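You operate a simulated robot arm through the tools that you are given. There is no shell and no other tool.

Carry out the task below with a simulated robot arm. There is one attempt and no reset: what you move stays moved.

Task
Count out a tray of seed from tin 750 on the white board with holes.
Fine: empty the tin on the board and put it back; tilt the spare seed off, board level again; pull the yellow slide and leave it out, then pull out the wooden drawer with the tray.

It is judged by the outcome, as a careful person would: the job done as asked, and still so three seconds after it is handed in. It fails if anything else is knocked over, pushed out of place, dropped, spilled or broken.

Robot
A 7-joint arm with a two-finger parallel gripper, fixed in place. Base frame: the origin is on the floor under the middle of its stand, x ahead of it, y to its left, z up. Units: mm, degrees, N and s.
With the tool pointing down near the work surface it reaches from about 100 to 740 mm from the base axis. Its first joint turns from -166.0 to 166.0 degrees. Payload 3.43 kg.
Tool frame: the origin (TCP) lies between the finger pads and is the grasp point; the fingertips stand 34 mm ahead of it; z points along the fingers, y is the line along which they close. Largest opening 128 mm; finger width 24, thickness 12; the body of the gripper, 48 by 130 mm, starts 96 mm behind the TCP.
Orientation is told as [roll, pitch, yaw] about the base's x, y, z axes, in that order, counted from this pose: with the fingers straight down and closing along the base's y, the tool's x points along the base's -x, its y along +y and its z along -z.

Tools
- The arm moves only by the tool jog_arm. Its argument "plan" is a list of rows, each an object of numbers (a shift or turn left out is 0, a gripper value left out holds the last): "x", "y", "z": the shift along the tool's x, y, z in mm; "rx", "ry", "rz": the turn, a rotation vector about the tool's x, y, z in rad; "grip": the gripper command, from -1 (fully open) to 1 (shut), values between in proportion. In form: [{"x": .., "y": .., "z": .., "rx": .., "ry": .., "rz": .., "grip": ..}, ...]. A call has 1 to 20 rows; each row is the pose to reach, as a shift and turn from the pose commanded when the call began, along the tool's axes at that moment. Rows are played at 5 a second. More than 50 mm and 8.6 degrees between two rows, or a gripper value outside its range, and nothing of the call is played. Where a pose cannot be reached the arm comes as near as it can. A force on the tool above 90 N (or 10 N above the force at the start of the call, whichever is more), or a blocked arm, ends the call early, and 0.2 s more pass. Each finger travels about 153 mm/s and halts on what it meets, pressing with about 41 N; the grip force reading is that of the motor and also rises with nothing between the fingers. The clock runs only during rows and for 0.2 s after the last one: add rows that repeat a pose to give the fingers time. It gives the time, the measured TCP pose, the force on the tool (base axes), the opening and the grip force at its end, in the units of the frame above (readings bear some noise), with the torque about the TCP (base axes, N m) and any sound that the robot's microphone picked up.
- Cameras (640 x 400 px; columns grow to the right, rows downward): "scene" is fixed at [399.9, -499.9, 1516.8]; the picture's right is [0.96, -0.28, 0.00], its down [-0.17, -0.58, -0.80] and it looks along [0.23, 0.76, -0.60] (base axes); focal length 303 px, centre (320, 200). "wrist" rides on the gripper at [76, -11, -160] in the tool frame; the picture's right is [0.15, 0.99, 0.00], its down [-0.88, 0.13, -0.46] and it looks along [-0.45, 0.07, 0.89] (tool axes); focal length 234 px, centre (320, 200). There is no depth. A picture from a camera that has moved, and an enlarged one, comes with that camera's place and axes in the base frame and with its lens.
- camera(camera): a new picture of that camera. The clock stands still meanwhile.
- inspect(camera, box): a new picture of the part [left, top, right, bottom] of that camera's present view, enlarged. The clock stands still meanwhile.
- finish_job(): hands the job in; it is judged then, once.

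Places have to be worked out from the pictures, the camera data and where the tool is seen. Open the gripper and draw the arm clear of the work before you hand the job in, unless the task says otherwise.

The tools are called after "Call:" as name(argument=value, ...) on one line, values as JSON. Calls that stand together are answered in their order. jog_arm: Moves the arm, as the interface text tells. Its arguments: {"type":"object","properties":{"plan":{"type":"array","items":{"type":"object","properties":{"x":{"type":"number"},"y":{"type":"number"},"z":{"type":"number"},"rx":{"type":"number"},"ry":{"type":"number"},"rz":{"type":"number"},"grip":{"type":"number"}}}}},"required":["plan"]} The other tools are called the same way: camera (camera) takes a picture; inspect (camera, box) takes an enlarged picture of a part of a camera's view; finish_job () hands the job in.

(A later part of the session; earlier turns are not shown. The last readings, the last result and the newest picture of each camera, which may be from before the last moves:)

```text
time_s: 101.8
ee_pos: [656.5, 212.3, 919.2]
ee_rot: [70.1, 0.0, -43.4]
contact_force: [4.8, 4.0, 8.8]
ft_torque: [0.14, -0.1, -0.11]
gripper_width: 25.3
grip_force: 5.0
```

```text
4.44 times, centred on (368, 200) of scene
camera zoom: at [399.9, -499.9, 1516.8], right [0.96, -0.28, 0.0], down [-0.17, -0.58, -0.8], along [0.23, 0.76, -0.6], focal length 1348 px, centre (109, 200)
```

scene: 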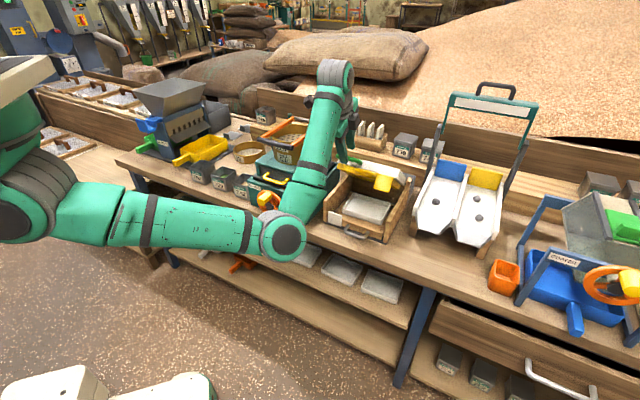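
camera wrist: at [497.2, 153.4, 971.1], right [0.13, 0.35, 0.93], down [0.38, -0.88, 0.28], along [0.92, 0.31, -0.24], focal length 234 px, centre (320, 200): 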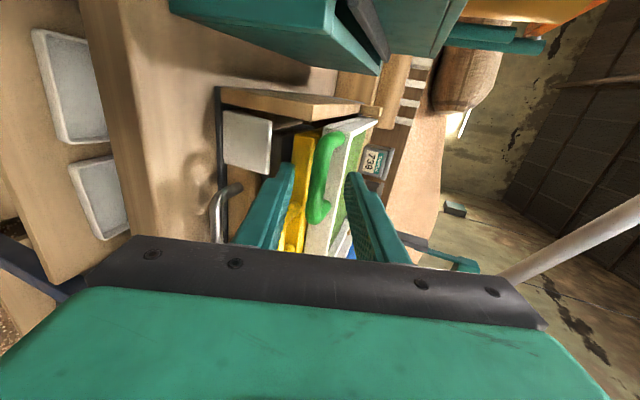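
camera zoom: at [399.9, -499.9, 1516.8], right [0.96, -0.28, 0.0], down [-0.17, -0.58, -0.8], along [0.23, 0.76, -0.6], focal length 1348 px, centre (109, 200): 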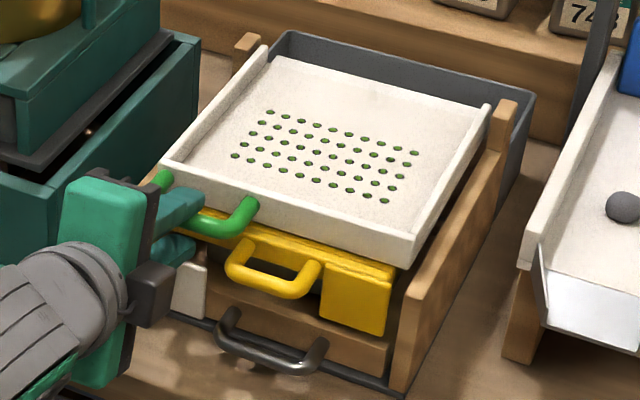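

Force climbs against the stop and the picture matches the original level position, so the board is level. Relax, open, and retreat.

Call:
jog_arm(plan=[{"y": 4}, {"y": 7, "grip": 0.5}, {"y": 7, "grip": 0.31}, {"y": 7, "z": -20, "grip": 0.31}, {"y": 7, "z": -45, "grip": 0.31}, {"y": 7, "z": -80, "grip": 0.31}, {"y": 7, "z": -110, "grip": 0.31}, {"y": 7, "z": -110, "grip": 0.31}])

Call:
camera(camera="wrist")

Call:
inspect(camera="wrist", box=[220, 80, 400, 240])

Call:
inspect(camera="scene", box=[315, 155, 420, 245])

```text
time_s: 103.6
ee_pos: [584.7, 136.0, 961.7]
ee_rot: [69.9, -0.1, -43.3]
contact_force: [-0.3, -0.5, 0.3]
ft_torque: [0.0, -0.01, 0.02]
gripper_width: 44.2
grip_force: 0.0
```

```text
taken
camera wrist: at [424.3, 76.6, 1006.2], right [0.13, 0.35, 0.93], down [0.38, -0.88, 0.28], along [0.92, 0.31, -0.24], focal length 234 px, centre (320, 200)
```

wrist: 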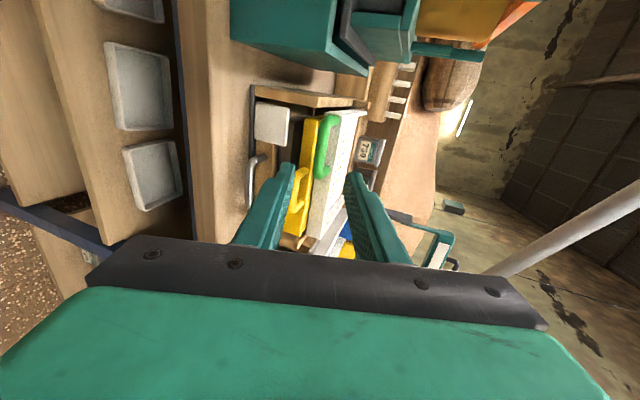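

```text
2.50 times, centred on (310, 160) of wrist
camera zoom: at [424.3, 76.6, 1006.2], right [0.13, 0.35, 0.93], down [0.38, -0.88, 0.28], along [0.92, 0.31, -0.24], focal length 585 px, centre (345, 300)
```

zoom: 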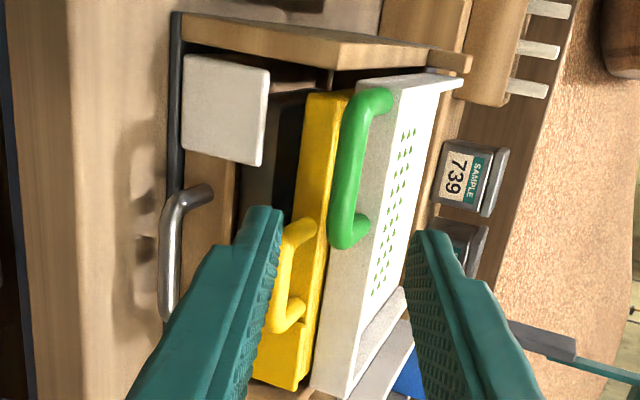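

```text
4.44 times, centred on (368, 200) of scene
camera zoom: at [399.9, -499.9, 1516.8], right [0.96, -0.28, 0.0], down [-0.17, -0.58, -0.8], along [0.23, 0.76, -0.6], focal length 1348 px, centre (109, 200)
```

zoom: 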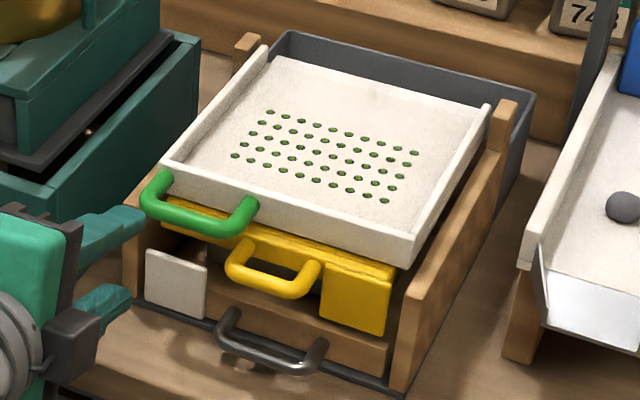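

The board is level again, identical to the starting picture, with all 50 holes filled. Next the yellow handle (bar near n 610, z 891, e≈404): move to a pre-grasp with the tool pitched 50° so the upper finger hooks behind the bar.

Call:
jog_arm(plan=[{"x": -20, "y": 0, "z": 10, "rx": 0.0873, "grip": 0.45}, {"x": -40, "y": -1, "z": 24, "rx": 0.1745, "grip": 0.45}, {"x": -60, "y": -2, "z": 38, "rx": 0.262, "grip": 0.45}, {"x": -77.5, "y": -2.5, "z": 53, "rx": 0.349, "grip": 0.45}, {"x": -77.5, "y": -2.5, "z": 53, "rx": 0.349, "grip": 0.45}])

Call:
camera(camera="wrist")

Call:
inspect(camera="wrist", box=[240, 80, 420, 240])

Call:
inspect(camera="scene", box=[310, 155, 410, 245])

```text
time_s: 104.8
ee_pos: [677.0, 117.2, 941.1]
ee_rot: [49.9, -0.1, -43.5]
contact_force: [-0.7, -0.5, 0.6]
ft_torque: [0.02, 0.02, 0.0]
gripper_width: 35.1
grip_force: 0.0
```

```text
taken
camera wrist: at [532.3, 77.2, 1035.5], right [0.33, 0.56, 0.76], down [0.46, -0.8, 0.39], along [0.83, 0.22, -0.52], focal length 234 px, centre (320, 200)
```

wrist: 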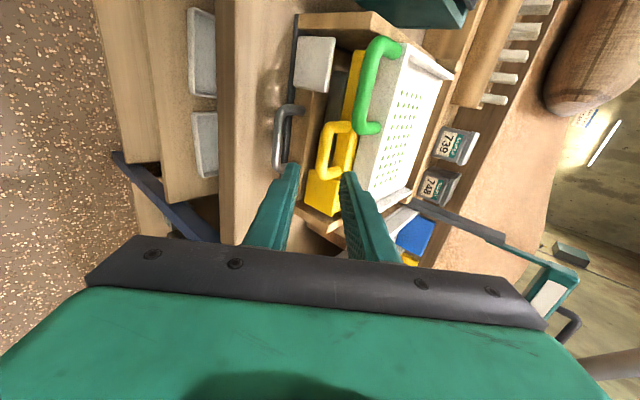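

```text
2.50 times, centred on (330, 160) of wrist
camera zoom: at [532.3, 77.2, 1035.5], right [0.33, 0.56, 0.76], down [0.46, -0.8, 0.39], along [0.83, 0.22, -0.52], focal length 585 px, centre (295, 300)
```

zoom: 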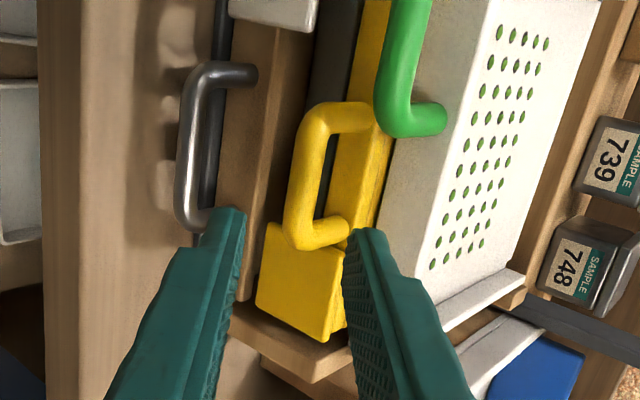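

```text
4.44 times, centred on (360, 200) of scene
camera zoom: at [399.9, -499.9, 1516.8], right [0.96, -0.28, 0.0], down [-0.17, -0.58, -0.8], along [0.23, 0.76, -0.6], focal length 1348 px, centre (142, 200)
```

zoom: 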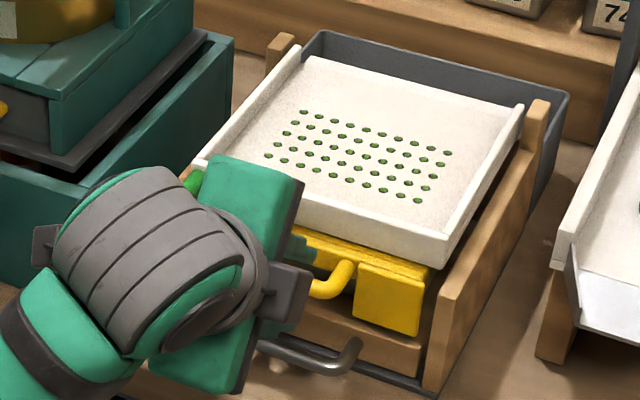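

The yellow bar is at about n 612, z 893, e 369–422. Shift 10 mm toward its middle, narrow to 26 mm, and advance around it.

Call:
jog_arm(plan=[{"x": 10, "y": 2.3, "z": 0, "grip": 0.594}, {"x": 10, "y": 2.3, "z": 18, "grip": 0.594}, {"x": 10, "y": 2.3, "z": 36, "grip": 0.594}, {"x": 10, "y": 2.3, "z": 50, "grip": 0.594}, {"x": 10, "y": 2.3, "z": 58, "grip": 0.594}, {"x": 10, "y": 2.3, "z": 58, "grip": 0.594}])

Call:
inspect(camera="wrist", box=[240, 80, 420, 240])

Call:
inspect(camera="scene", box=[310, 155, 410, 245])

```text
time_s: 106.2
ee_pos: [700.7, 160.4, 907.3]
ee_rot: [50.0, 0.0, -43.4]
contact_force: [0.3, -0.6, -0.1]
ft_torque: [0.04, 0.0, -0.02]
gripper_width: 26.4
grip_force: 0.0
```

```text
2.50 times, centred on (330, 160) of wrist
camera zoom: at [556.8, 118.5, 1001.0], right [0.33, 0.56, 0.76], down [0.46, -0.8, 0.39], along [0.83, 0.22, -0.52], focal length 585 px, centre (295, 300)
```

zoom: 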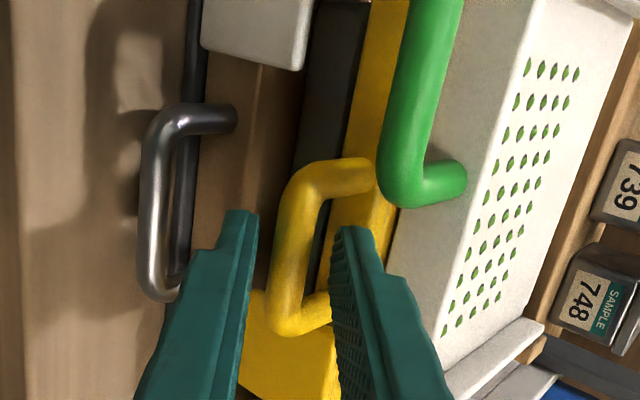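

```text
4.44 times, centred on (360, 200) of scene
camera zoom: at [399.9, -499.9, 1516.8], right [0.96, -0.28, 0.0], down [-0.17, -0.58, -0.8], along [0.23, 0.76, -0.6], focal length 1348 px, centre (142, 200)
```

zoom: 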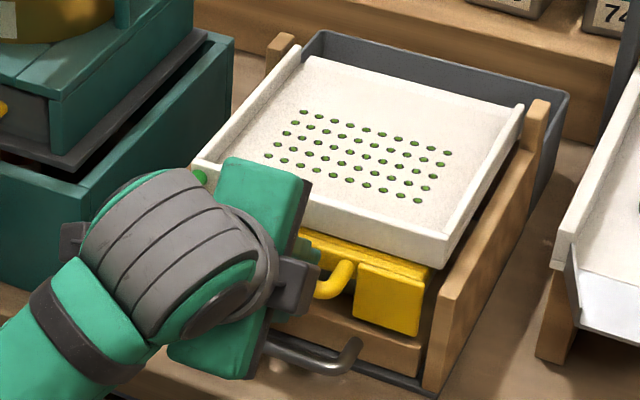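

The bar is between the fingers with the upper one behind it. Centre on it (−2.4 mm) and close to grip.

Call:
jog_arm(plan=[{"y": -2.4}, {"y": -2.4, "grip": 0.75}, {"y": -2.4, "grip": 1}, {"y": -2.4, "grip": 1}])

Call:
inspect(camera="wrist", box=[240, 80, 420, 240])

Call:
inspect(camera="scene", box=[310, 155, 410, 245])

```text
time_s: 107.2
ee_pos: [700.0, 158.3, 906.3]
ee_rot: [50.0, 0.0, -43.5]
contact_force: [1.0, 0.3, 4.8]
ft_torque: [-0.02, -0.15, 0.0]
gripper_width: 12.0
grip_force: 44.8
```

```text
2.50 times, centred on (330, 160) of wrist
camera zoom: at [555.3, 117.6, 999.6], right [0.33, 0.56, 0.76], down [0.46, -0.8, 0.39], along [0.83, 0.22, -0.52], focal length 585 px, centre (295, 300)
```

zoom: 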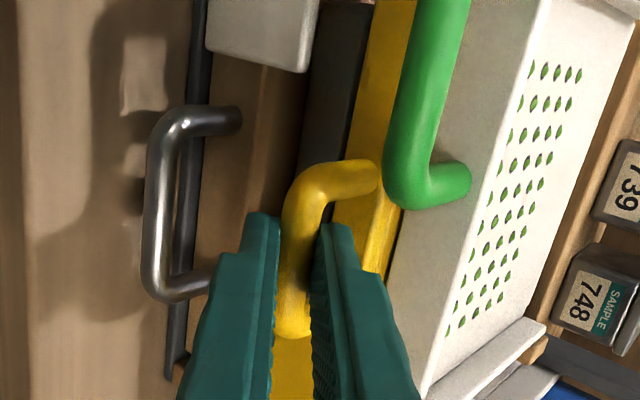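

```text
4.44 times, centred on (360, 200) of scene
camera zoom: at [399.9, -499.9, 1516.8], right [0.96, -0.28, 0.0], down [-0.17, -0.58, -0.8], along [0.23, 0.76, -0.6], focal length 1348 px, centre (142, 200)
```

zoom: 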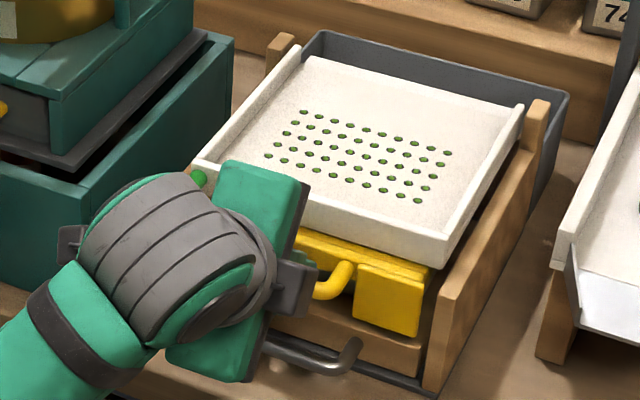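

Gripped at 12 mm with a slight downward bias. Pull the slide out along −n, first 40 mm.

Call:
jog_arm(plan=[{"y": -3.2, "z": -3.8}, {"y": -9.6, "z": -11.5}, {"y": -16.1, "z": -19.2}, {"y": -22.5, "z": -26.8}, {"y": -25.7, "z": -30.6}, {"y": -25.7, "z": -30.6}])

Call:
inspect(camera="wrist", box=[240, 80, 420, 240])

Call:
inspect(camera="scene", box=[310, 155, 410, 245])

```text
time_s: 108.6
ee_pos: [672.4, 128.9, 905.6]
ee_rot: [50.0, 0.0, -43.5]
contact_force: [-0.3, 0.2, 0.4]
ft_torque: [0.01, -0.01, -0.01]
gripper_width: 0.0
grip_force: 32.9
```

```text
2.50 times, centred on (330, 160) of wrist
camera zoom: at [527.7, 88.2, 999.4], right [0.33, 0.56, 0.76], down [0.46, -0.8, 0.39], along [0.82, 0.21, -0.52], focal length 585 px, centre (295, 300)
```

zoom: 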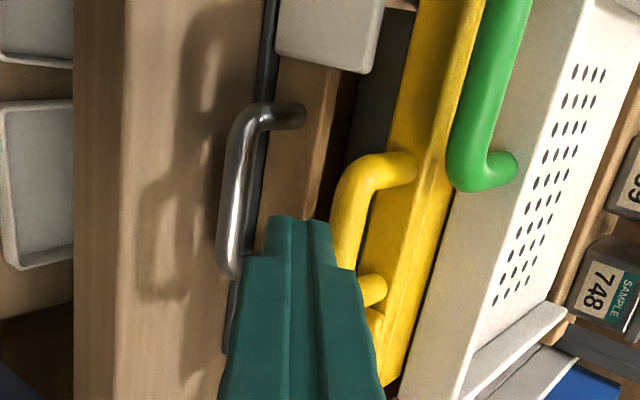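

```text
4.44 times, centred on (360, 200) of scene
camera zoom: at [399.9, -499.9, 1516.8], right [0.96, -0.28, 0.0], down [-0.17, -0.58, -0.8], along [0.23, 0.76, -0.6], focal length 1348 px, centre (142, 200)
```

zoom: 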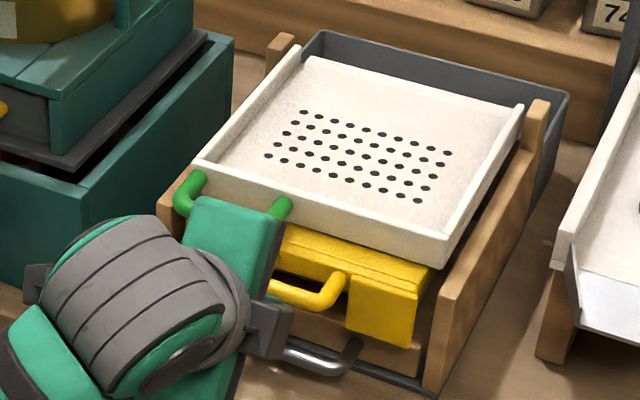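

Holes have turned dark – the seed has dropped – and the slide came out ~13–15 mm before the bar slipped from the fingers, probably at its stop. I'll re-grip to make sure it is fully out.

Call:
jog_arm(plan=[{"z": -19, "grip": 0.9}, {"y": 8, "z": -19, "grip": 0.594}, {"y": 16.5, "z": -19, "grip": 0.594}, {"y": 16.5, "z": -19, "grip": 0.594}])

Call:
inspect(camera="wrist", box=[240, 80, 420, 240])

Call:
inspect(camera="scene", box=[310, 155, 410, 245])

```text
time_s: 109.6
ee_pos: [670.1, 125.4, 928.4]
ee_rot: [50.0, 0.1, -43.5]
contact_force: [0.4, 0.5, 0.2]
ft_torque: [0.01, -0.02, -0.04]
gripper_width: 26.1
grip_force: 0.0
```

```text
2.50 times, centred on (330, 160) of wrist
camera zoom: at [525.3, 84.8, 1023.7], right [0.33, 0.56, 0.76], down [0.46, -0.8, 0.39], along [0.83, 0.22, -0.52], focal length 585 px, centre (295, 300)
```

zoom: 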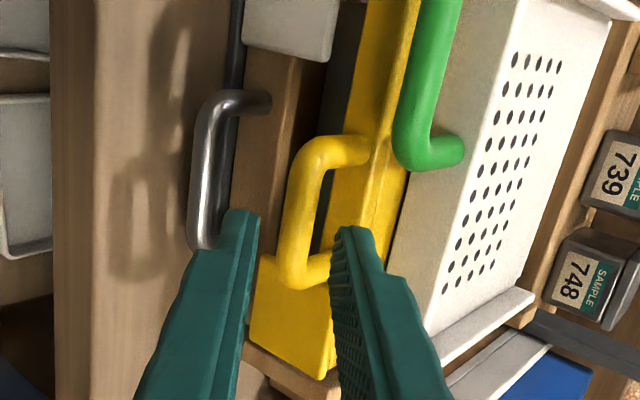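

```text
4.44 times, centred on (360, 200) of scene
camera zoom: at [399.9, -499.9, 1516.8], right [0.96, -0.28, 0.0], down [-0.17, -0.58, -0.8], along [0.23, 0.76, -0.6], focal length 1348 px, centre (142, 200)
```

zoom: 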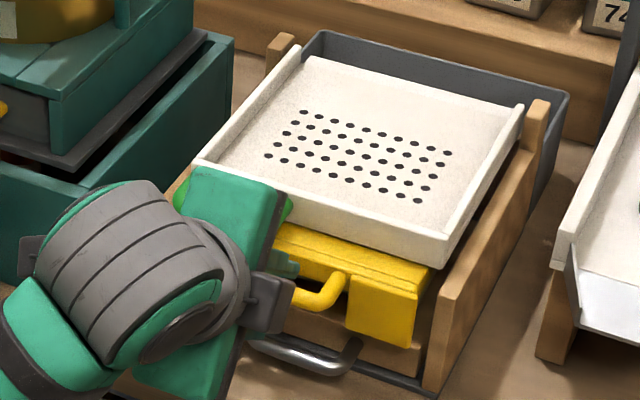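

Call:
jog_arm(plan=[{"y": 1.5, "z": 14, "grip": 0.594}, {"y": 1.5, "z": 28, "grip": 0.594}, {"y": 1.5, "z": 41, "grip": 0.594}, {"y": 1.5, "z": 41, "grip": 0.75}, {"y": 1.5, "z": 41, "grip": 1}, {"y": 1.5, "z": 41, "grip": 1}])

Call:
inspect(camera="wrist", box=[240, 80, 420, 240])

```text
time_s: 111.0
ee_pos: [695.3, 149.7, 904.2]
ee_rot: [50.0, 0.0, -43.4]
contact_force: [0.6, 0.9, -1.2]
ft_torque: [-0.15, -0.1, -0.02]
gripper_width: 12.2
grip_force: 45.0
```

```text
2.50 times, centred on (330, 160) of wrist
camera zoom: at [548.9, 108.6, 999.0], right [0.33, 0.56, 0.76], down [0.46, -0.8, 0.39], along [0.83, 0.22, -0.52], focal length 585 px, centre (295, 300)
```

zoom: 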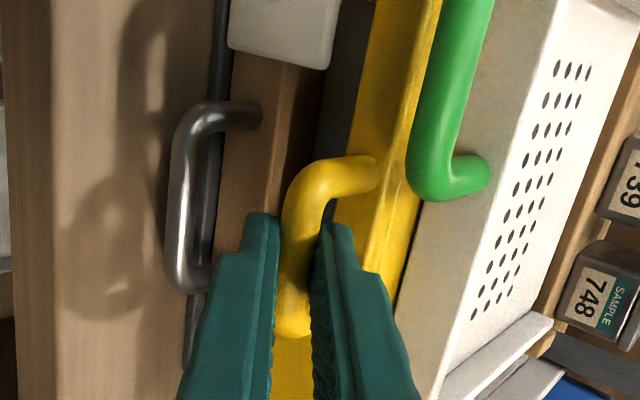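

Gripped again. Pull in small steps to feel for the stop.

Call:
jog_arm(plan=[{"y": -1.3, "z": -1.5}, {"y": -2.6, "z": -3.1}, {"y": -2.6, "z": -3.1}])

Call:
jog_arm(plan=[{"y": -1.3, "z": -1.5}, {"y": -2.6, "z": -3.1}, {"y": -2.6, "z": -3.1}])

```text
time_s: 111.8
ee_pos: [691.8, 148.4, 905.9]
ee_rot: [50.1, 0.1, -43.4]
contact_force: [17.6, 6.7, -1.1]
ft_torque: [0.1, -0.21, 0.04]
gripper_width: 12.1
grip_force: 45.2
```

```text
time_s: 112.6
ee_pos: [689.0, 146.8, 905.6]
ee_rot: [50.2, 0.0, -43.3]
contact_force: [37.3, 28.5, 7.9]
ft_torque: [0.54, -0.44, -0.05]
gripper_width: 12.1
grip_force: 45.4
```

Force climbs to ~47 N without further motion: the slide is at its outer stop. Release and back away.

Call:
jog_arm(plan=[{"y": 1, "z": 1.2, "grip": 0.9}, {"y": 1, "z": 1.2, "grip": 0.594}, {"y": 1, "z": 1.2, "grip": 0.594}, {"y": 1, "z": -18, "grip": 0.594}, {"y": 1, "z": -40, "grip": 0.594}, {"y": 1, "z": -75, "grip": 0.594}, {"y": 1, "z": -110, "grip": 0.594}, {"y": 1, "z": -110, "grip": 0.594}])

Call:
camera(camera="wrist")

Call:
inspect(camera="wrist", box=[220, 60, 420, 230])

Call:
inspect(camera="scene", box=[315, 155, 420, 245])

```text
time_s: 114.4
ee_pos: [630.6, 83.1, 978.8]
ee_rot: [50.0, -0.1, -43.5]
contact_force: [0.7, 0.0, 0.3]
ft_torque: [-0.02, 0.0, -0.01]
gripper_width: 25.9
grip_force: 0.1
```

```text
taken
camera wrist: at [485.1, 42.0, 1073.6], right [0.33, 0.56, 0.76], down [0.46, -0.8, 0.39], along [0.83, 0.22, -0.52], focal length 234 px, centre (320, 200)
```

wrist: 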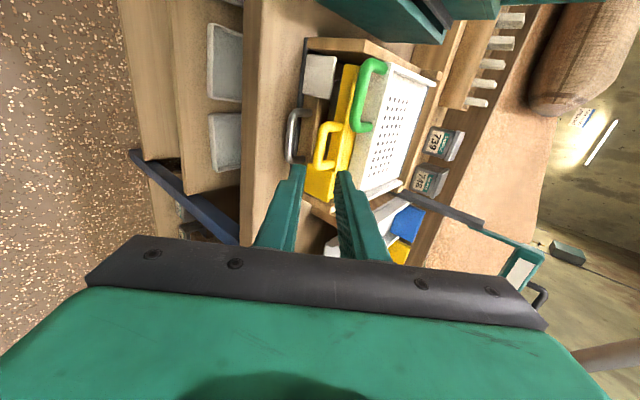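

```text
2.35 times, centred on (320, 145) of wrist
camera zoom: at [485.1, 42.0, 1073.6], right [0.33, 0.56, 0.76], down [0.46, -0.8, 0.39], along [0.83, 0.22, -0.52], focal length 551 px, centre (320, 329)
```

zoom: 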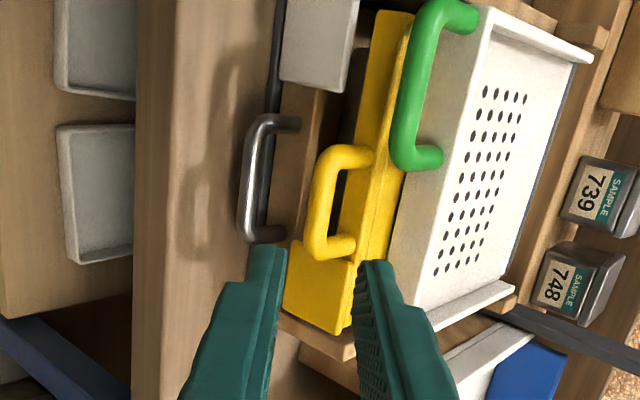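

```text
4.44 times, centred on (368, 200) of scene
camera zoom: at [399.9, -499.9, 1516.8], right [0.96, -0.28, 0.0], down [-0.17, -0.58, -0.8], along [0.23, 0.76, -0.6], focal length 1348 px, centre (109, 200)
```

zoom: 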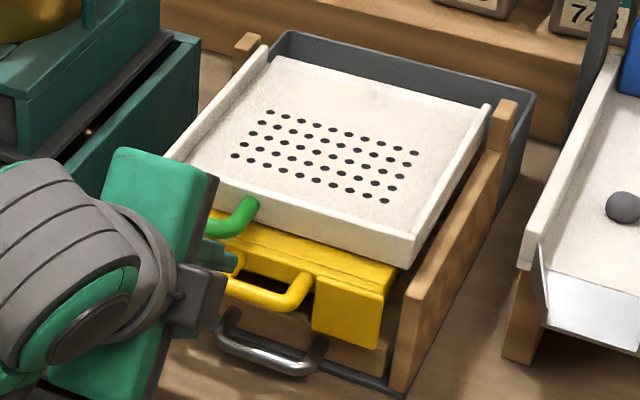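

Slide is out to its stop, holes empty, board still level. For the drawer I'll come in nearly horizontal below the slide with fingers closing along the handle's width; first roll the wrist so the camera is on top.

Call:
jog_arm(plan=[{"rz": 0.14}, {"rz": 0.28}, {"rz": 0.42}, {"rz": 0.56}, {"rz": 0.7}, {"rz": 0.84}, {"rz": 0.98}, {"rz": 1.12}, {"rz": 1.26}, {"rz": 1.4}, {"rz": 1.5}, {"rz": 1.571}, {"rz": 1.571}])

Call:
camera(camera="wrist")

Call:
camera(camera="scene")

```text
time_s: 117.2
ee_pos: [630.2, 83.1, 976.7]
ee_rot: [-0.1, 50.0, -133.5]
contact_force: [0.2, -0.4, 0.9]
ft_torque: [-0.01, -0.02, 0.0]
gripper_width: 26.1
grip_force: 0.0
```

```text
taken
camera wrist: at [570.5, 38.3, 1137.8], right [0.78, -0.61, 0.11], down [-0.54, -0.75, -0.38], along [0.32, 0.24, -0.92], focal length 234 px, centre (320, 200)
```

wrist: 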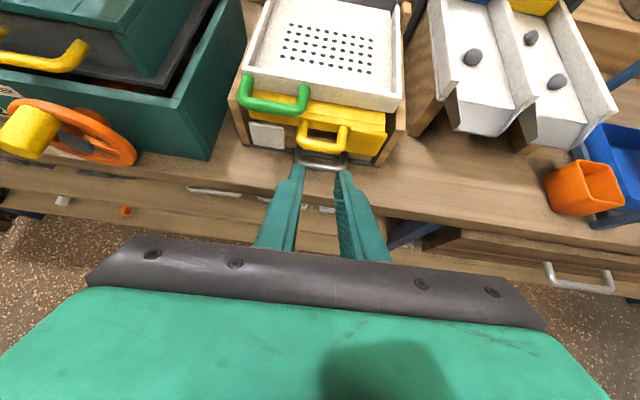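

```text
taken
```

scene: 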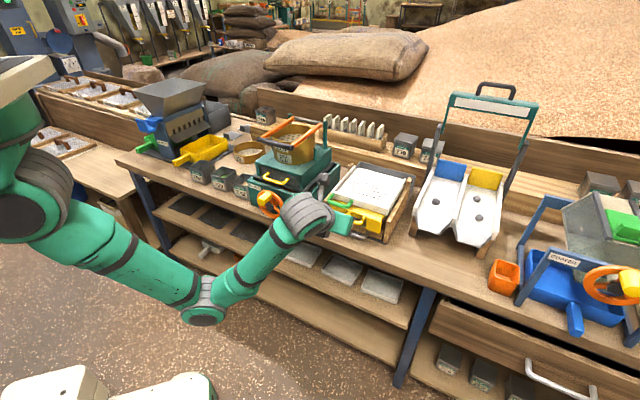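

Excellent upright view. Inspect the handles from here.

Call:
inspect(camera="wrist", box=[220, 60, 420, 190])

```text
3.08 times, centred on (320, 125) of wrist
camera zoom: at [570.5, 38.3, 1137.8], right [0.78, -0.61, 0.11], down [-0.54, -0.75, -0.38], along [0.32, 0.24, -0.92], focal length 720 px, centre (320, 431)
```

zoom: 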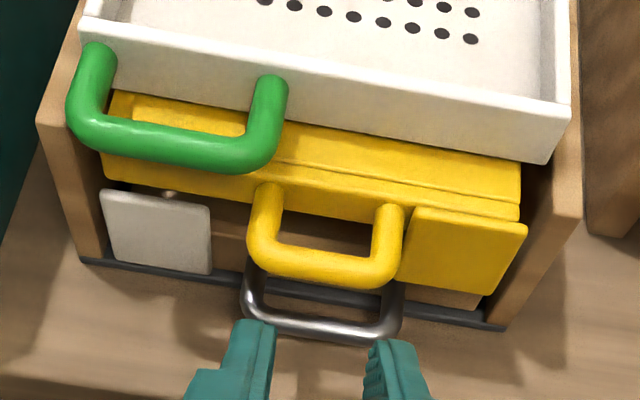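

Grey handle: bar at n≈614, z≈820, e 364–449. Pitch to 75° and lower to a pre-grasp 90 mm in front of it, fingers opened to ~100 mm.

Call:
jog_arm(plan=[{"x": -18, "y": 1.3, "z": 18.5, "ry": 0.0873, "grip": -0.5625}, {"x": -36, "y": 2.6, "z": 37, "ry": 0.1745, "grip": -0.5625}, {"x": -54, "y": 3.9, "z": 56, "ry": 0.262, "grip": -0.5625}, {"x": -72, "y": 5.2, "z": 74, "ry": 0.349, "grip": -0.5625}, {"x": -89.4, "y": 6.5, "z": 92.9, "ry": 0.436, "grip": -0.5625}, {"x": -89.4, "y": 6.5, "z": 92.9, "ry": 0.436, "grip": -0.5625}])

Call:
camera(camera="wrist")

Call:
inspect(camera="wrist", box=[220, 60, 420, 230])

Call:
camera(camera="scene")

```text
time_s: 118.6
ee_pos: [645.5, 87.2, 844.9]
ee_rot: [-0.1, 75.0, -133.6]
contact_force: [0.8, -0.2, -1.1]
ft_torque: [0.0, 0.0, 0.02]
gripper_width: 99.8
grip_force: 0.1
```

```text
taken
camera wrist: at [543.9, -1.6, 960.1], right [0.74, -0.65, 0.14], down [-0.36, -0.57, -0.73], along [0.56, 0.49, -0.67], focal length 234 px, centre (320, 200)
```

wrist: 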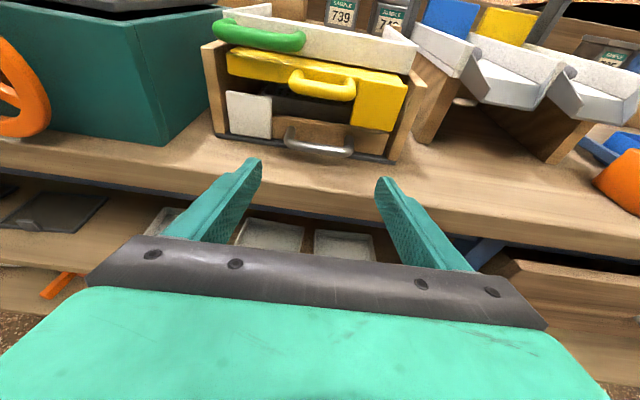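

```text
2.35 times, centred on (320, 145) of wrist
camera zoom: at [543.9, -1.6, 960.1], right [0.74, -0.65, 0.14], down [-0.36, -0.57, -0.73], along [0.56, 0.49, -0.67], focal length 551 px, centre (320, 329)
```

zoom: 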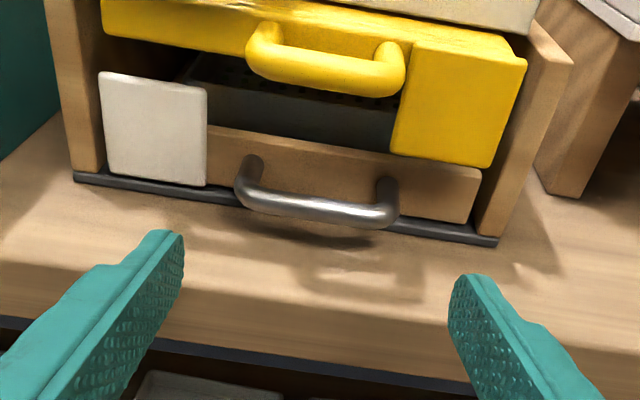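

```text
taken
```

scene: 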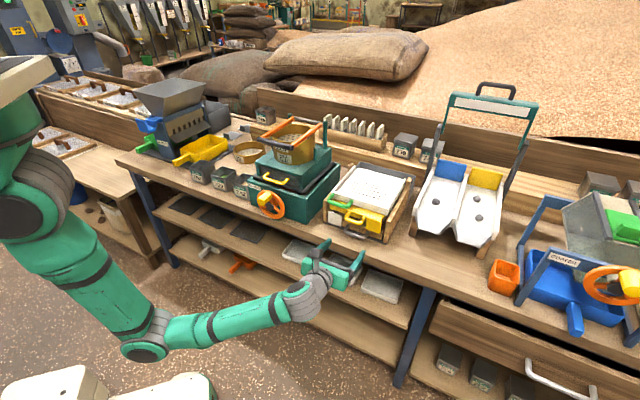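

Clear view; fingers are centred on the grey handle (e≈405, z≈824). Advance 85 mm so the fingers straddle its legs.

Call:
jog_arm(plan=[{"x": 6.6, "y": -2.5, "z": 15}, {"x": 6.6, "y": -2.5, "z": 35}, {"x": 6.6, "y": -2.5, "z": 55}, {"x": 6.6, "y": -2.5, "z": 72}, {"x": 6.6, "y": -2.5, "z": 85}, {"x": 6.6, "y": -2.5, "z": 85}])

Call:
camera(camera="wrist")

Call:
inspect(camera="wrist", box=[220, 80, 420, 240])

Call:
inspect(camera="scene", box=[290, 170, 420, 270])

```text
time_s: 120.0
ee_pos: [702.3, 152.5, 831.4]
ee_rot: [0.0, 75.0, -133.5]
contact_force: [-0.6, 0.3, 0.1]
ft_torque: [0.01, 0.03, 0.02]
gripper_width: 100.2
grip_force: 0.0
```

```text
taken
camera wrist: at [600.3, 63.2, 947.0], right [0.74, -0.65, 0.14], down [-0.37, -0.57, -0.73], along [0.56, 0.49, -0.67], focal length 234 px, centre (320, 200)
```

wrist: 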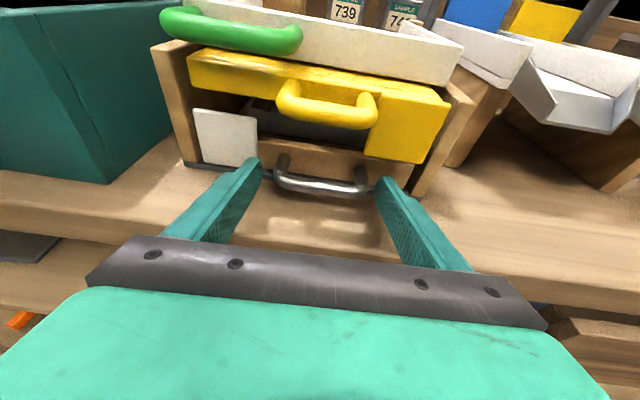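

```text
2.50 times, centred on (320, 160) of wrist
camera zoom: at [600.3, 63.2, 947.0], right [0.74, -0.65, 0.14], down [-0.37, -0.57, -0.73], along [0.56, 0.49, -0.67], focal length 585 px, centre (320, 300)
```

zoom: 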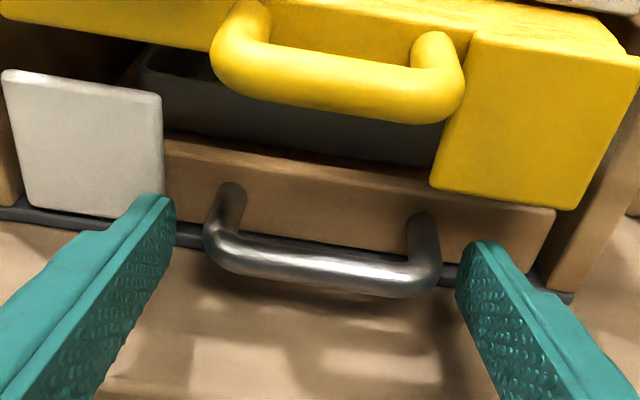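

```text
4.00 times, centred on (355, 220) of scene
camera zoom: at [399.9, -499.9, 1516.8], right [0.96, -0.28, 0.0], down [-0.17, -0.58, -0.8], along [0.23, 0.76, -0.6], focal length 1213 px, centre (180, 120)
```

zoom: 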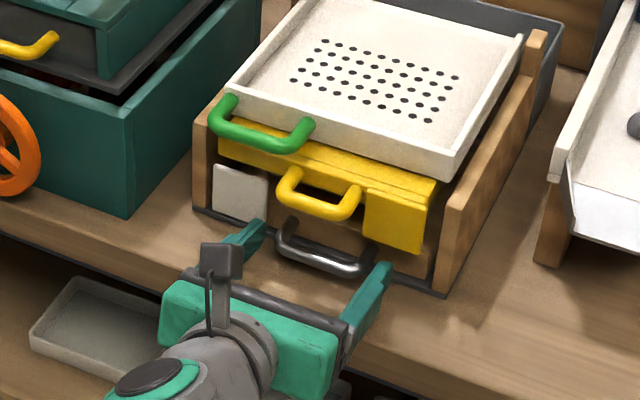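

Bar is 16 mm ahead of the TCP and centred in height. Close the fingers on the handle's sides.

Call:
jog_arm(plan=[{"z": 4}, {"z": 4, "grip": -0.3}, {"z": 4, "grip": 1}, {"z": 4, "grip": 1}, {"z": 4, "grip": 1}])

Call:
inspect(camera="wrist", box=[220, 80, 420, 240])

```text
time_s: 121.2
ee_pos: [705.4, 152.9, 830.7]
ee_rot: [0.1, 74.9, -133.6]
contact_force: [9.6, -8.1, -0.9]
ft_torque: [-0.36, -0.11, -0.66]
gripper_width: 82.2
grip_force: 44.7
```

```text
2.50 times, centred on (320, 160) of wrist
camera zoom: at [603.6, 64.9, 946.0], right [0.74, -0.65, 0.14], down [-0.37, -0.57, -0.73], along [0.56, 0.49, -0.67], focal length 585 px, centre (320, 300)
```

zoom: 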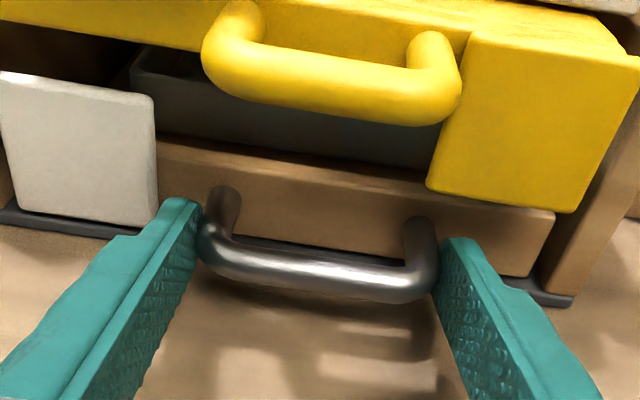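

Gripped at 82 mm. A small sideways load (12 N) – relax it by 1.5 mm and pull 20 mm toward me.

Call:
jog_arm(plan=[{"y": 1.5}, {"x": -1.3, "y": 1.5, "z": -4.8}, {"x": -2.6, "y": 1.5, "z": -9.7}, {"x": -3.9, "y": 1.5, "z": -14.5}, {"x": -5.2, "y": 1.5, "z": -19.3}, {"x": -5.2, "y": 1.5, "z": -19.3}])

Call:
inspect(camera="wrist", box=[220, 80, 420, 240])

Call:
inspect(camera="scene", box=[290, 150, 420, 260])

```text
time_s: 122.6
ee_pos: [689.6, 138.2, 831.5]
ee_rot: [0.0, 75.0, -133.6]
contact_force: [6.8, -6.3, 3.1]
ft_torque: [0.05, 0.13, -0.19]
gripper_width: 82.2
grip_force: 45.2
```

```text
2.50 times, centred on (320, 160) of wrist
camera zoom: at [588.6, 49.4, 946.1], right [0.74, -0.65, 0.14], down [-0.37, -0.57, -0.73], along [0.56, 0.49, -0.67], focal length 585 px, centre (320, 300)
```

zoom: 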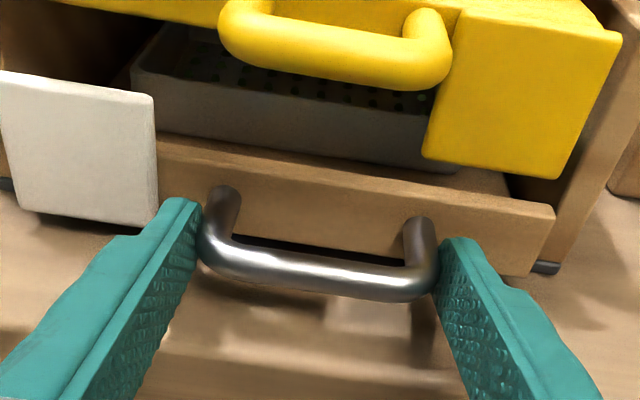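

```text
3.64 times, centred on (355, 205) of scene
camera zoom: at [399.9, -499.9, 1516.8], right [0.96, -0.28, 0.0], down [-0.17, -0.58, -0.8], along [0.23, 0.76, -0.6], focal length 1103 px, centre (193, 182)
```

zoom: 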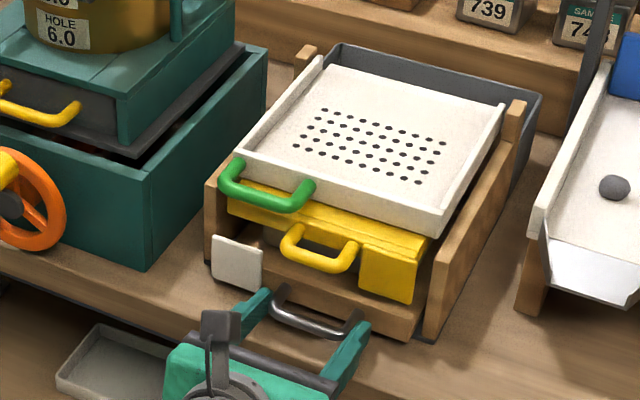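

The drawer slides smoothly with the tray on it. Continue pulling another 60 mm.

Call:
jog_arm(plan=[{"x": -1.6, "y": 1, "z": -5.8}, {"x": -3.9, "y": 1.5, "z": -14.5}, {"x": -6.5, "y": 1.5, "z": -24.2}, {"x": -9.1, "y": 1.5, "z": -33.8}, {"x": -11.7, "y": 1.5, "z": -43.5}, {"x": -14, "y": 1.5, "z": -52.2}, {"x": -15.5, "y": 1.5, "z": -58}, {"x": -15.5, "y": 1.5, "z": -58}])

Call:
inspect(camera="wrist", box=[200, 40, 440, 240])

Call:
inspect(camera="scene", box=[290, 150, 420, 260])

```text
time_s: 124.4
ee_pos: [649.2, 97.3, 830.8]
ee_rot: [-0.2, 74.9, -133.5]
contact_force: [-16.7, 17.1, -6.8]
ft_torque: [0.28, 0.63, 1.05]
gripper_width: 82.2
grip_force: 45.1
```

```text
2.00 times, centred on (320, 140) of wrist
camera zoom: at [548.2, 7.3, 946.4], right [0.75, -0.65, 0.14], down [-0.36, -0.58, -0.73], along [0.56, 0.5, -0.67], focal length 468 px, centre (320, 320)
```

zoom: 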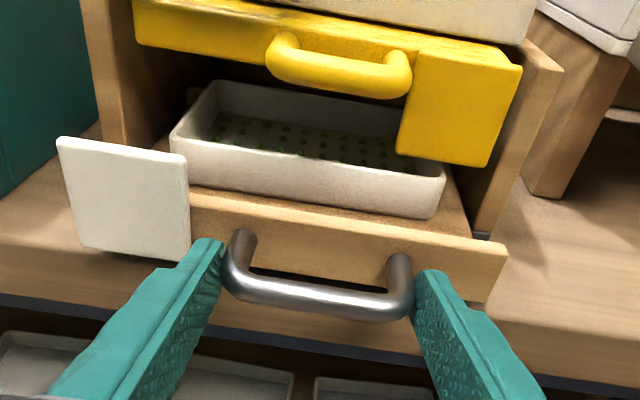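

```text
3.64 times, centred on (355, 205) of scene
camera zoom: at [399.9, -499.9, 1516.8], right [0.96, -0.28, 0.0], down [-0.17, -0.58, -0.8], along [0.23, 0.76, -0.6], focal length 1103 px, centre (193, 182)
```

zoom: 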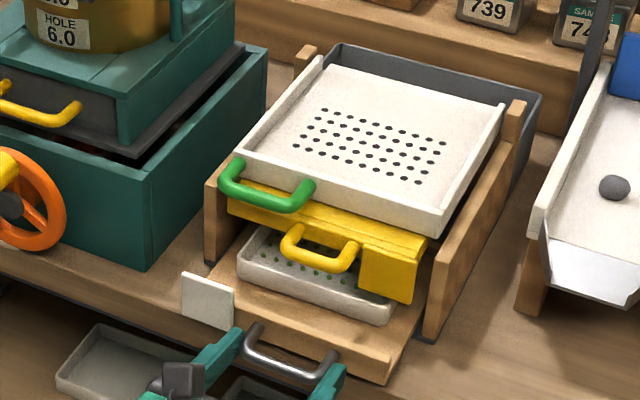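

The tray shows the seed pattern. There is a sideways load of ~24 N now; correct laterally and pull on in steps.

Call:
jog_arm(plan=[{"y": -1}, {"y": -2.2}, {"x": -1.3, "y": -2.2, "z": -4.8}, {"x": -2.6, "y": -2.2, "z": -9.7}, {"x": -2.6, "y": -2.2, "z": -9.7}])

```text
time_s: 125.6
ee_pos: [639.2, 88.6, 830.9]
ee_rot: [-0.1, 74.9, -133.4]
contact_force: [-12.0, 12.9, -10.6]
ft_torque: [-0.57, -0.18, 0.35]
gripper_width: 82.2
grip_force: 45.0
```

Call:
jog_arm(plan=[{"x": -0.8, "y": -1, "z": 0.2}, {"x": -0.8, "y": -2, "z": 0.2}, {"x": -0.8, "y": -2, "z": 0.2}])

Call:
camera(camera="scene")

Call:
camera(camera="wrist")

```text
time_s: 126.4
ee_pos: [640.5, 88.3, 830.5]
ee_rot: [0.0, 75.0, -133.6]
contact_force: [-0.9, 2.0, -6.3]
ft_torque: [-0.01, 0.14, 0.18]
gripper_width: 82.3
grip_force: 44.9
```

```text
taken
```

scene: 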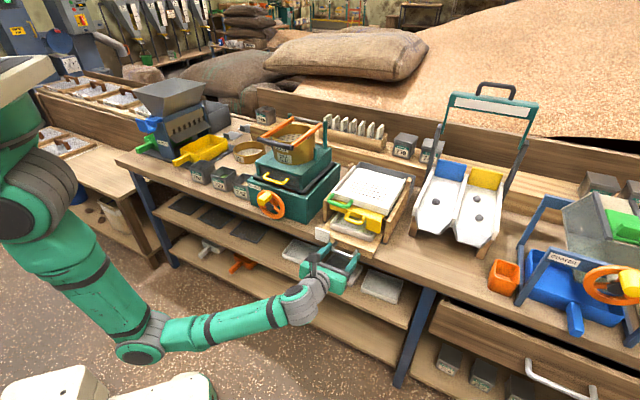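

```text
taken
camera wrist: at [537.9, -0.6, 946.3], right [0.74, -0.66, 0.14], down [-0.37, -0.57, -0.73], along [0.56, 0.49, -0.67], focal length 234 px, centre (320, 200)
```

wrist: 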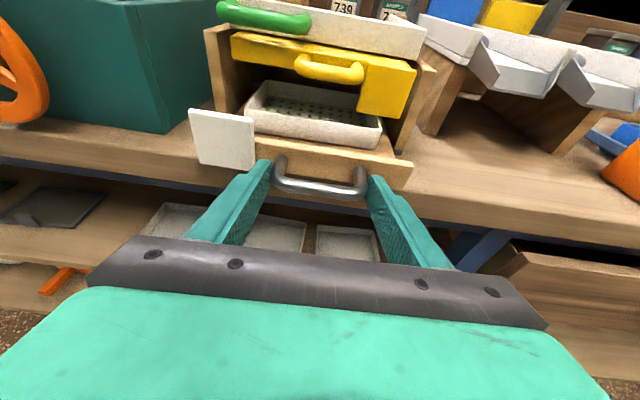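

Lateral load is gone; the drawer's axis is ~2° off mine, so I add a matching sideways component. Out ~91 mm so far; pull 40 mm more.

Call:
jog_arm(plan=[{"x": -1.6, "y": -0.2, "z": -4.8}, {"x": -3.6, "y": -0.4, "z": -13}, {"x": -6, "y": -0.7, "z": -22}, {"x": -8.4, "y": -1, "z": -31}, {"x": -10.5, "y": -1.3, "z": -38.6}, {"x": -10.5, "y": -1.3, "z": -38.6}])

Call:
camera(camera="wrist")

Call:
inspect(camera="scene", box=[290, 160, 420, 270])

```text
time_s: 127.8
ee_pos: [612.2, 59.8, 831.5]
ee_rot: [0.1, 74.9, -133.5]
contact_force: [1.4, -1.9, 1.5]
ft_torque: [-0.47, -0.09, -0.27]
gripper_width: 82.2
grip_force: 45.5
```

```text
taken
camera wrist: at [510.5, -29.0, 946.3], right [0.74, -0.65, 0.14], down [-0.36, -0.57, -0.73], along [0.56, 0.49, -0.67], focal length 234 px, centre (320, 200)
```

wrist: 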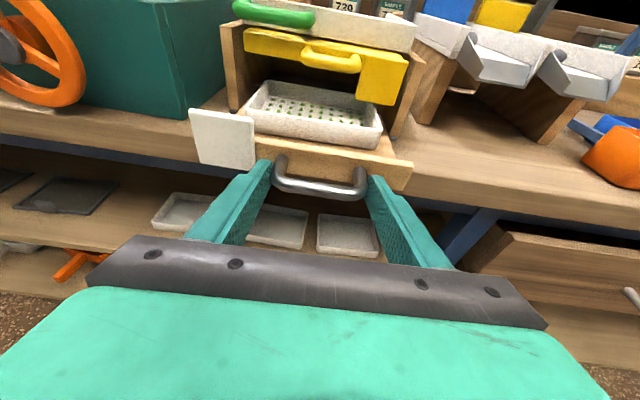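

```text
3.64 times, centred on (355, 215) of scene
camera zoom: at [399.9, -499.9, 1516.8], right [0.96, -0.28, 0.0], down [-0.17, -0.58, -0.8], along [0.23, 0.76, -0.6], focal length 1103 px, centre (193, 146)
```

zoom: 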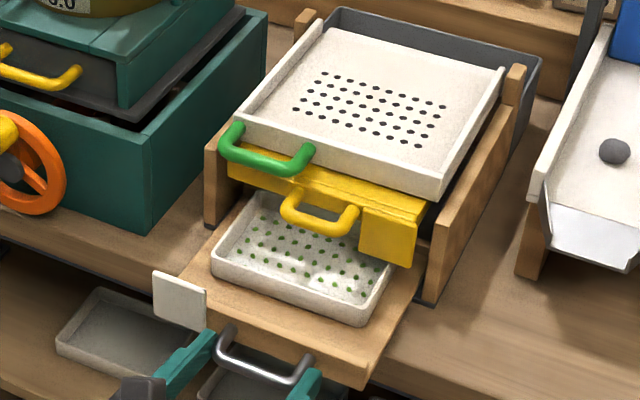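

Out ~132 mm with the tray nearly fully exposed. Keep pulling in small steps, feeling for the stop.

Call:
jog_arm(plan=[{"x": -1.3, "y": -0.2, "z": -4.8}, {"x": -2.6, "y": -0.3, "z": -9.7}, {"x": -2.6, "y": -0.3, "z": -9.7}])

Call:
jog_arm(plan=[{"x": -1.3, "y": -0.2, "z": -4.8}, {"x": -2.6, "y": -0.3, "z": -9.7}, {"x": -2.6, "y": -0.3, "z": -9.7}])

Call:
inspect(camera="scene", box=[290, 160, 420, 270])

Call:
inspect(camera="wrist", box=[180, 0, 440, 200])

```text
time_s: 128.6
ee_pos: [606.0, 53.6, 830.1]
ee_rot: [-0.1, 75.0, -133.5]
contact_force: [2.5, -1.4, 7.2]
ft_torque: [0.34, -0.48, -0.7]
gripper_width: 82.3
grip_force: 44.7
```

```text
time_s: 129.4
ee_pos: [598.5, 46.0, 831.2]
ee_rot: [0.1, 75.1, -133.4]
contact_force: [5.7, -4.6, 9.5]
ft_torque: [0.53, -0.12, -0.06]
gripper_width: 82.1
grip_force: 44.7
```

```text
3.64 times, centred on (355, 215) of scene
camera zoom: at [399.9, -499.9, 1516.8], right [0.96, -0.28, 0.0], down [-0.17, -0.58, -0.8], along [0.23, 0.76, -0.6], focal length 1103 px, centre (193, 146)
```

zoom: 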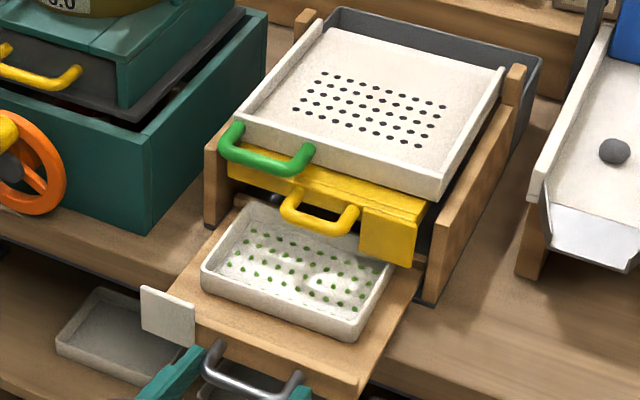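

```text
2.00 times, centred on (310, 100) of wrist
camera zoom: at [495.8, -43.4, 946.1], right [0.74, -0.65, 0.14], down [-0.36, -0.57, -0.73], along [0.56, 0.49, -0.67], focal length 468 px, centre (340, 400)
```

zoom: 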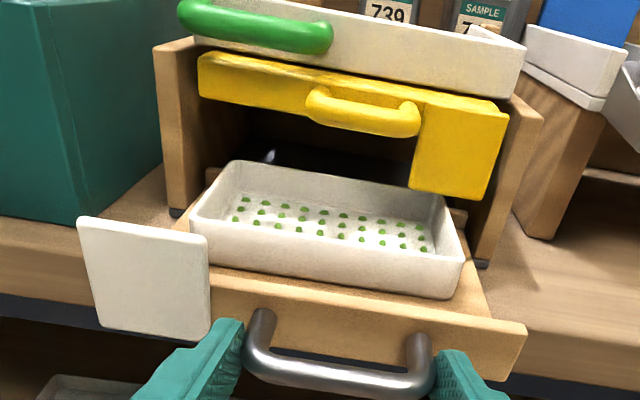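

Call:
inspect(camera="scene", box=[325, 195, 415, 265])

Call:
inspect(camera="wrist", box=[240, 20, 420, 120])

```text
5.71 times, centred on (370, 230) of scene
camera zoom: at [399.9, -499.9, 1516.8], right [0.96, -0.28, 0.0], down [-0.17, -0.58, -0.8], along [0.23, 0.76, -0.6], focal length 1733 px, centre (34, 29)
```

zoom: 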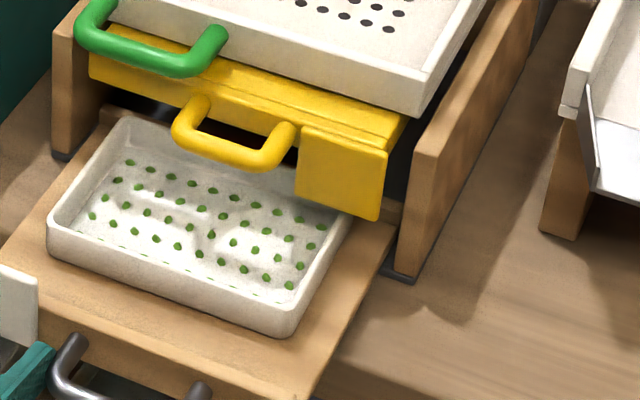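

```text
3.56 times, centred on (330, 70) of wrist
camera zoom: at [495.8, -43.4, 946.1], right [0.74, -0.65, 0.14], down [-0.36, -0.57, -0.73], along [0.56, 0.49, -0.67], focal length 833 px, centre (284, 662)
```

zoom: 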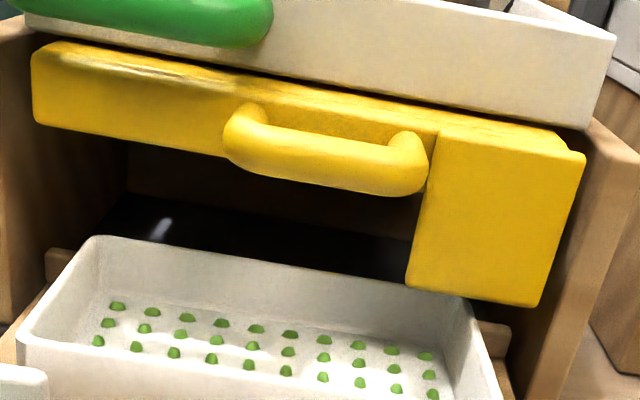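

The drawer's back still overlaps the housing by ~30 mm. I'll pull 8 mm more to feel for a stop, relaxing the vertical load slightly.

Call:
jog_arm(plan=[{"x": -0.3, "y": -0.1, "z": -4}, {"x": -1.2, "y": -0.3, "z": -8}, {"x": -1.2, "y": -0.3, "z": -8}])

Call:
inspect(camera="scene", box=[325, 195, 415, 265])

```text
time_s: 130.2
ee_pos: [591.7, 40.2, 831.0]
ee_rot: [0.1, 75.0, -133.5]
contact_force: [11.1, -10.6, 6.1]
ft_torque: [-0.24, -0.45, -0.4]
gripper_width: 82.2
grip_force: 44.7
```

```text
5.71 times, centred on (370, 230) of scene
camera zoom: at [399.9, -499.9, 1516.8], right [0.96, -0.28, 0.0], down [-0.17, -0.58, -0.8], along [0.23, 0.76, -0.6], focal length 1733 px, centre (34, 29)
```

zoom: 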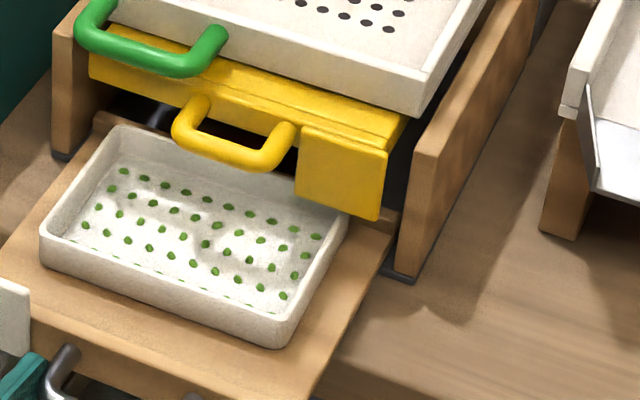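

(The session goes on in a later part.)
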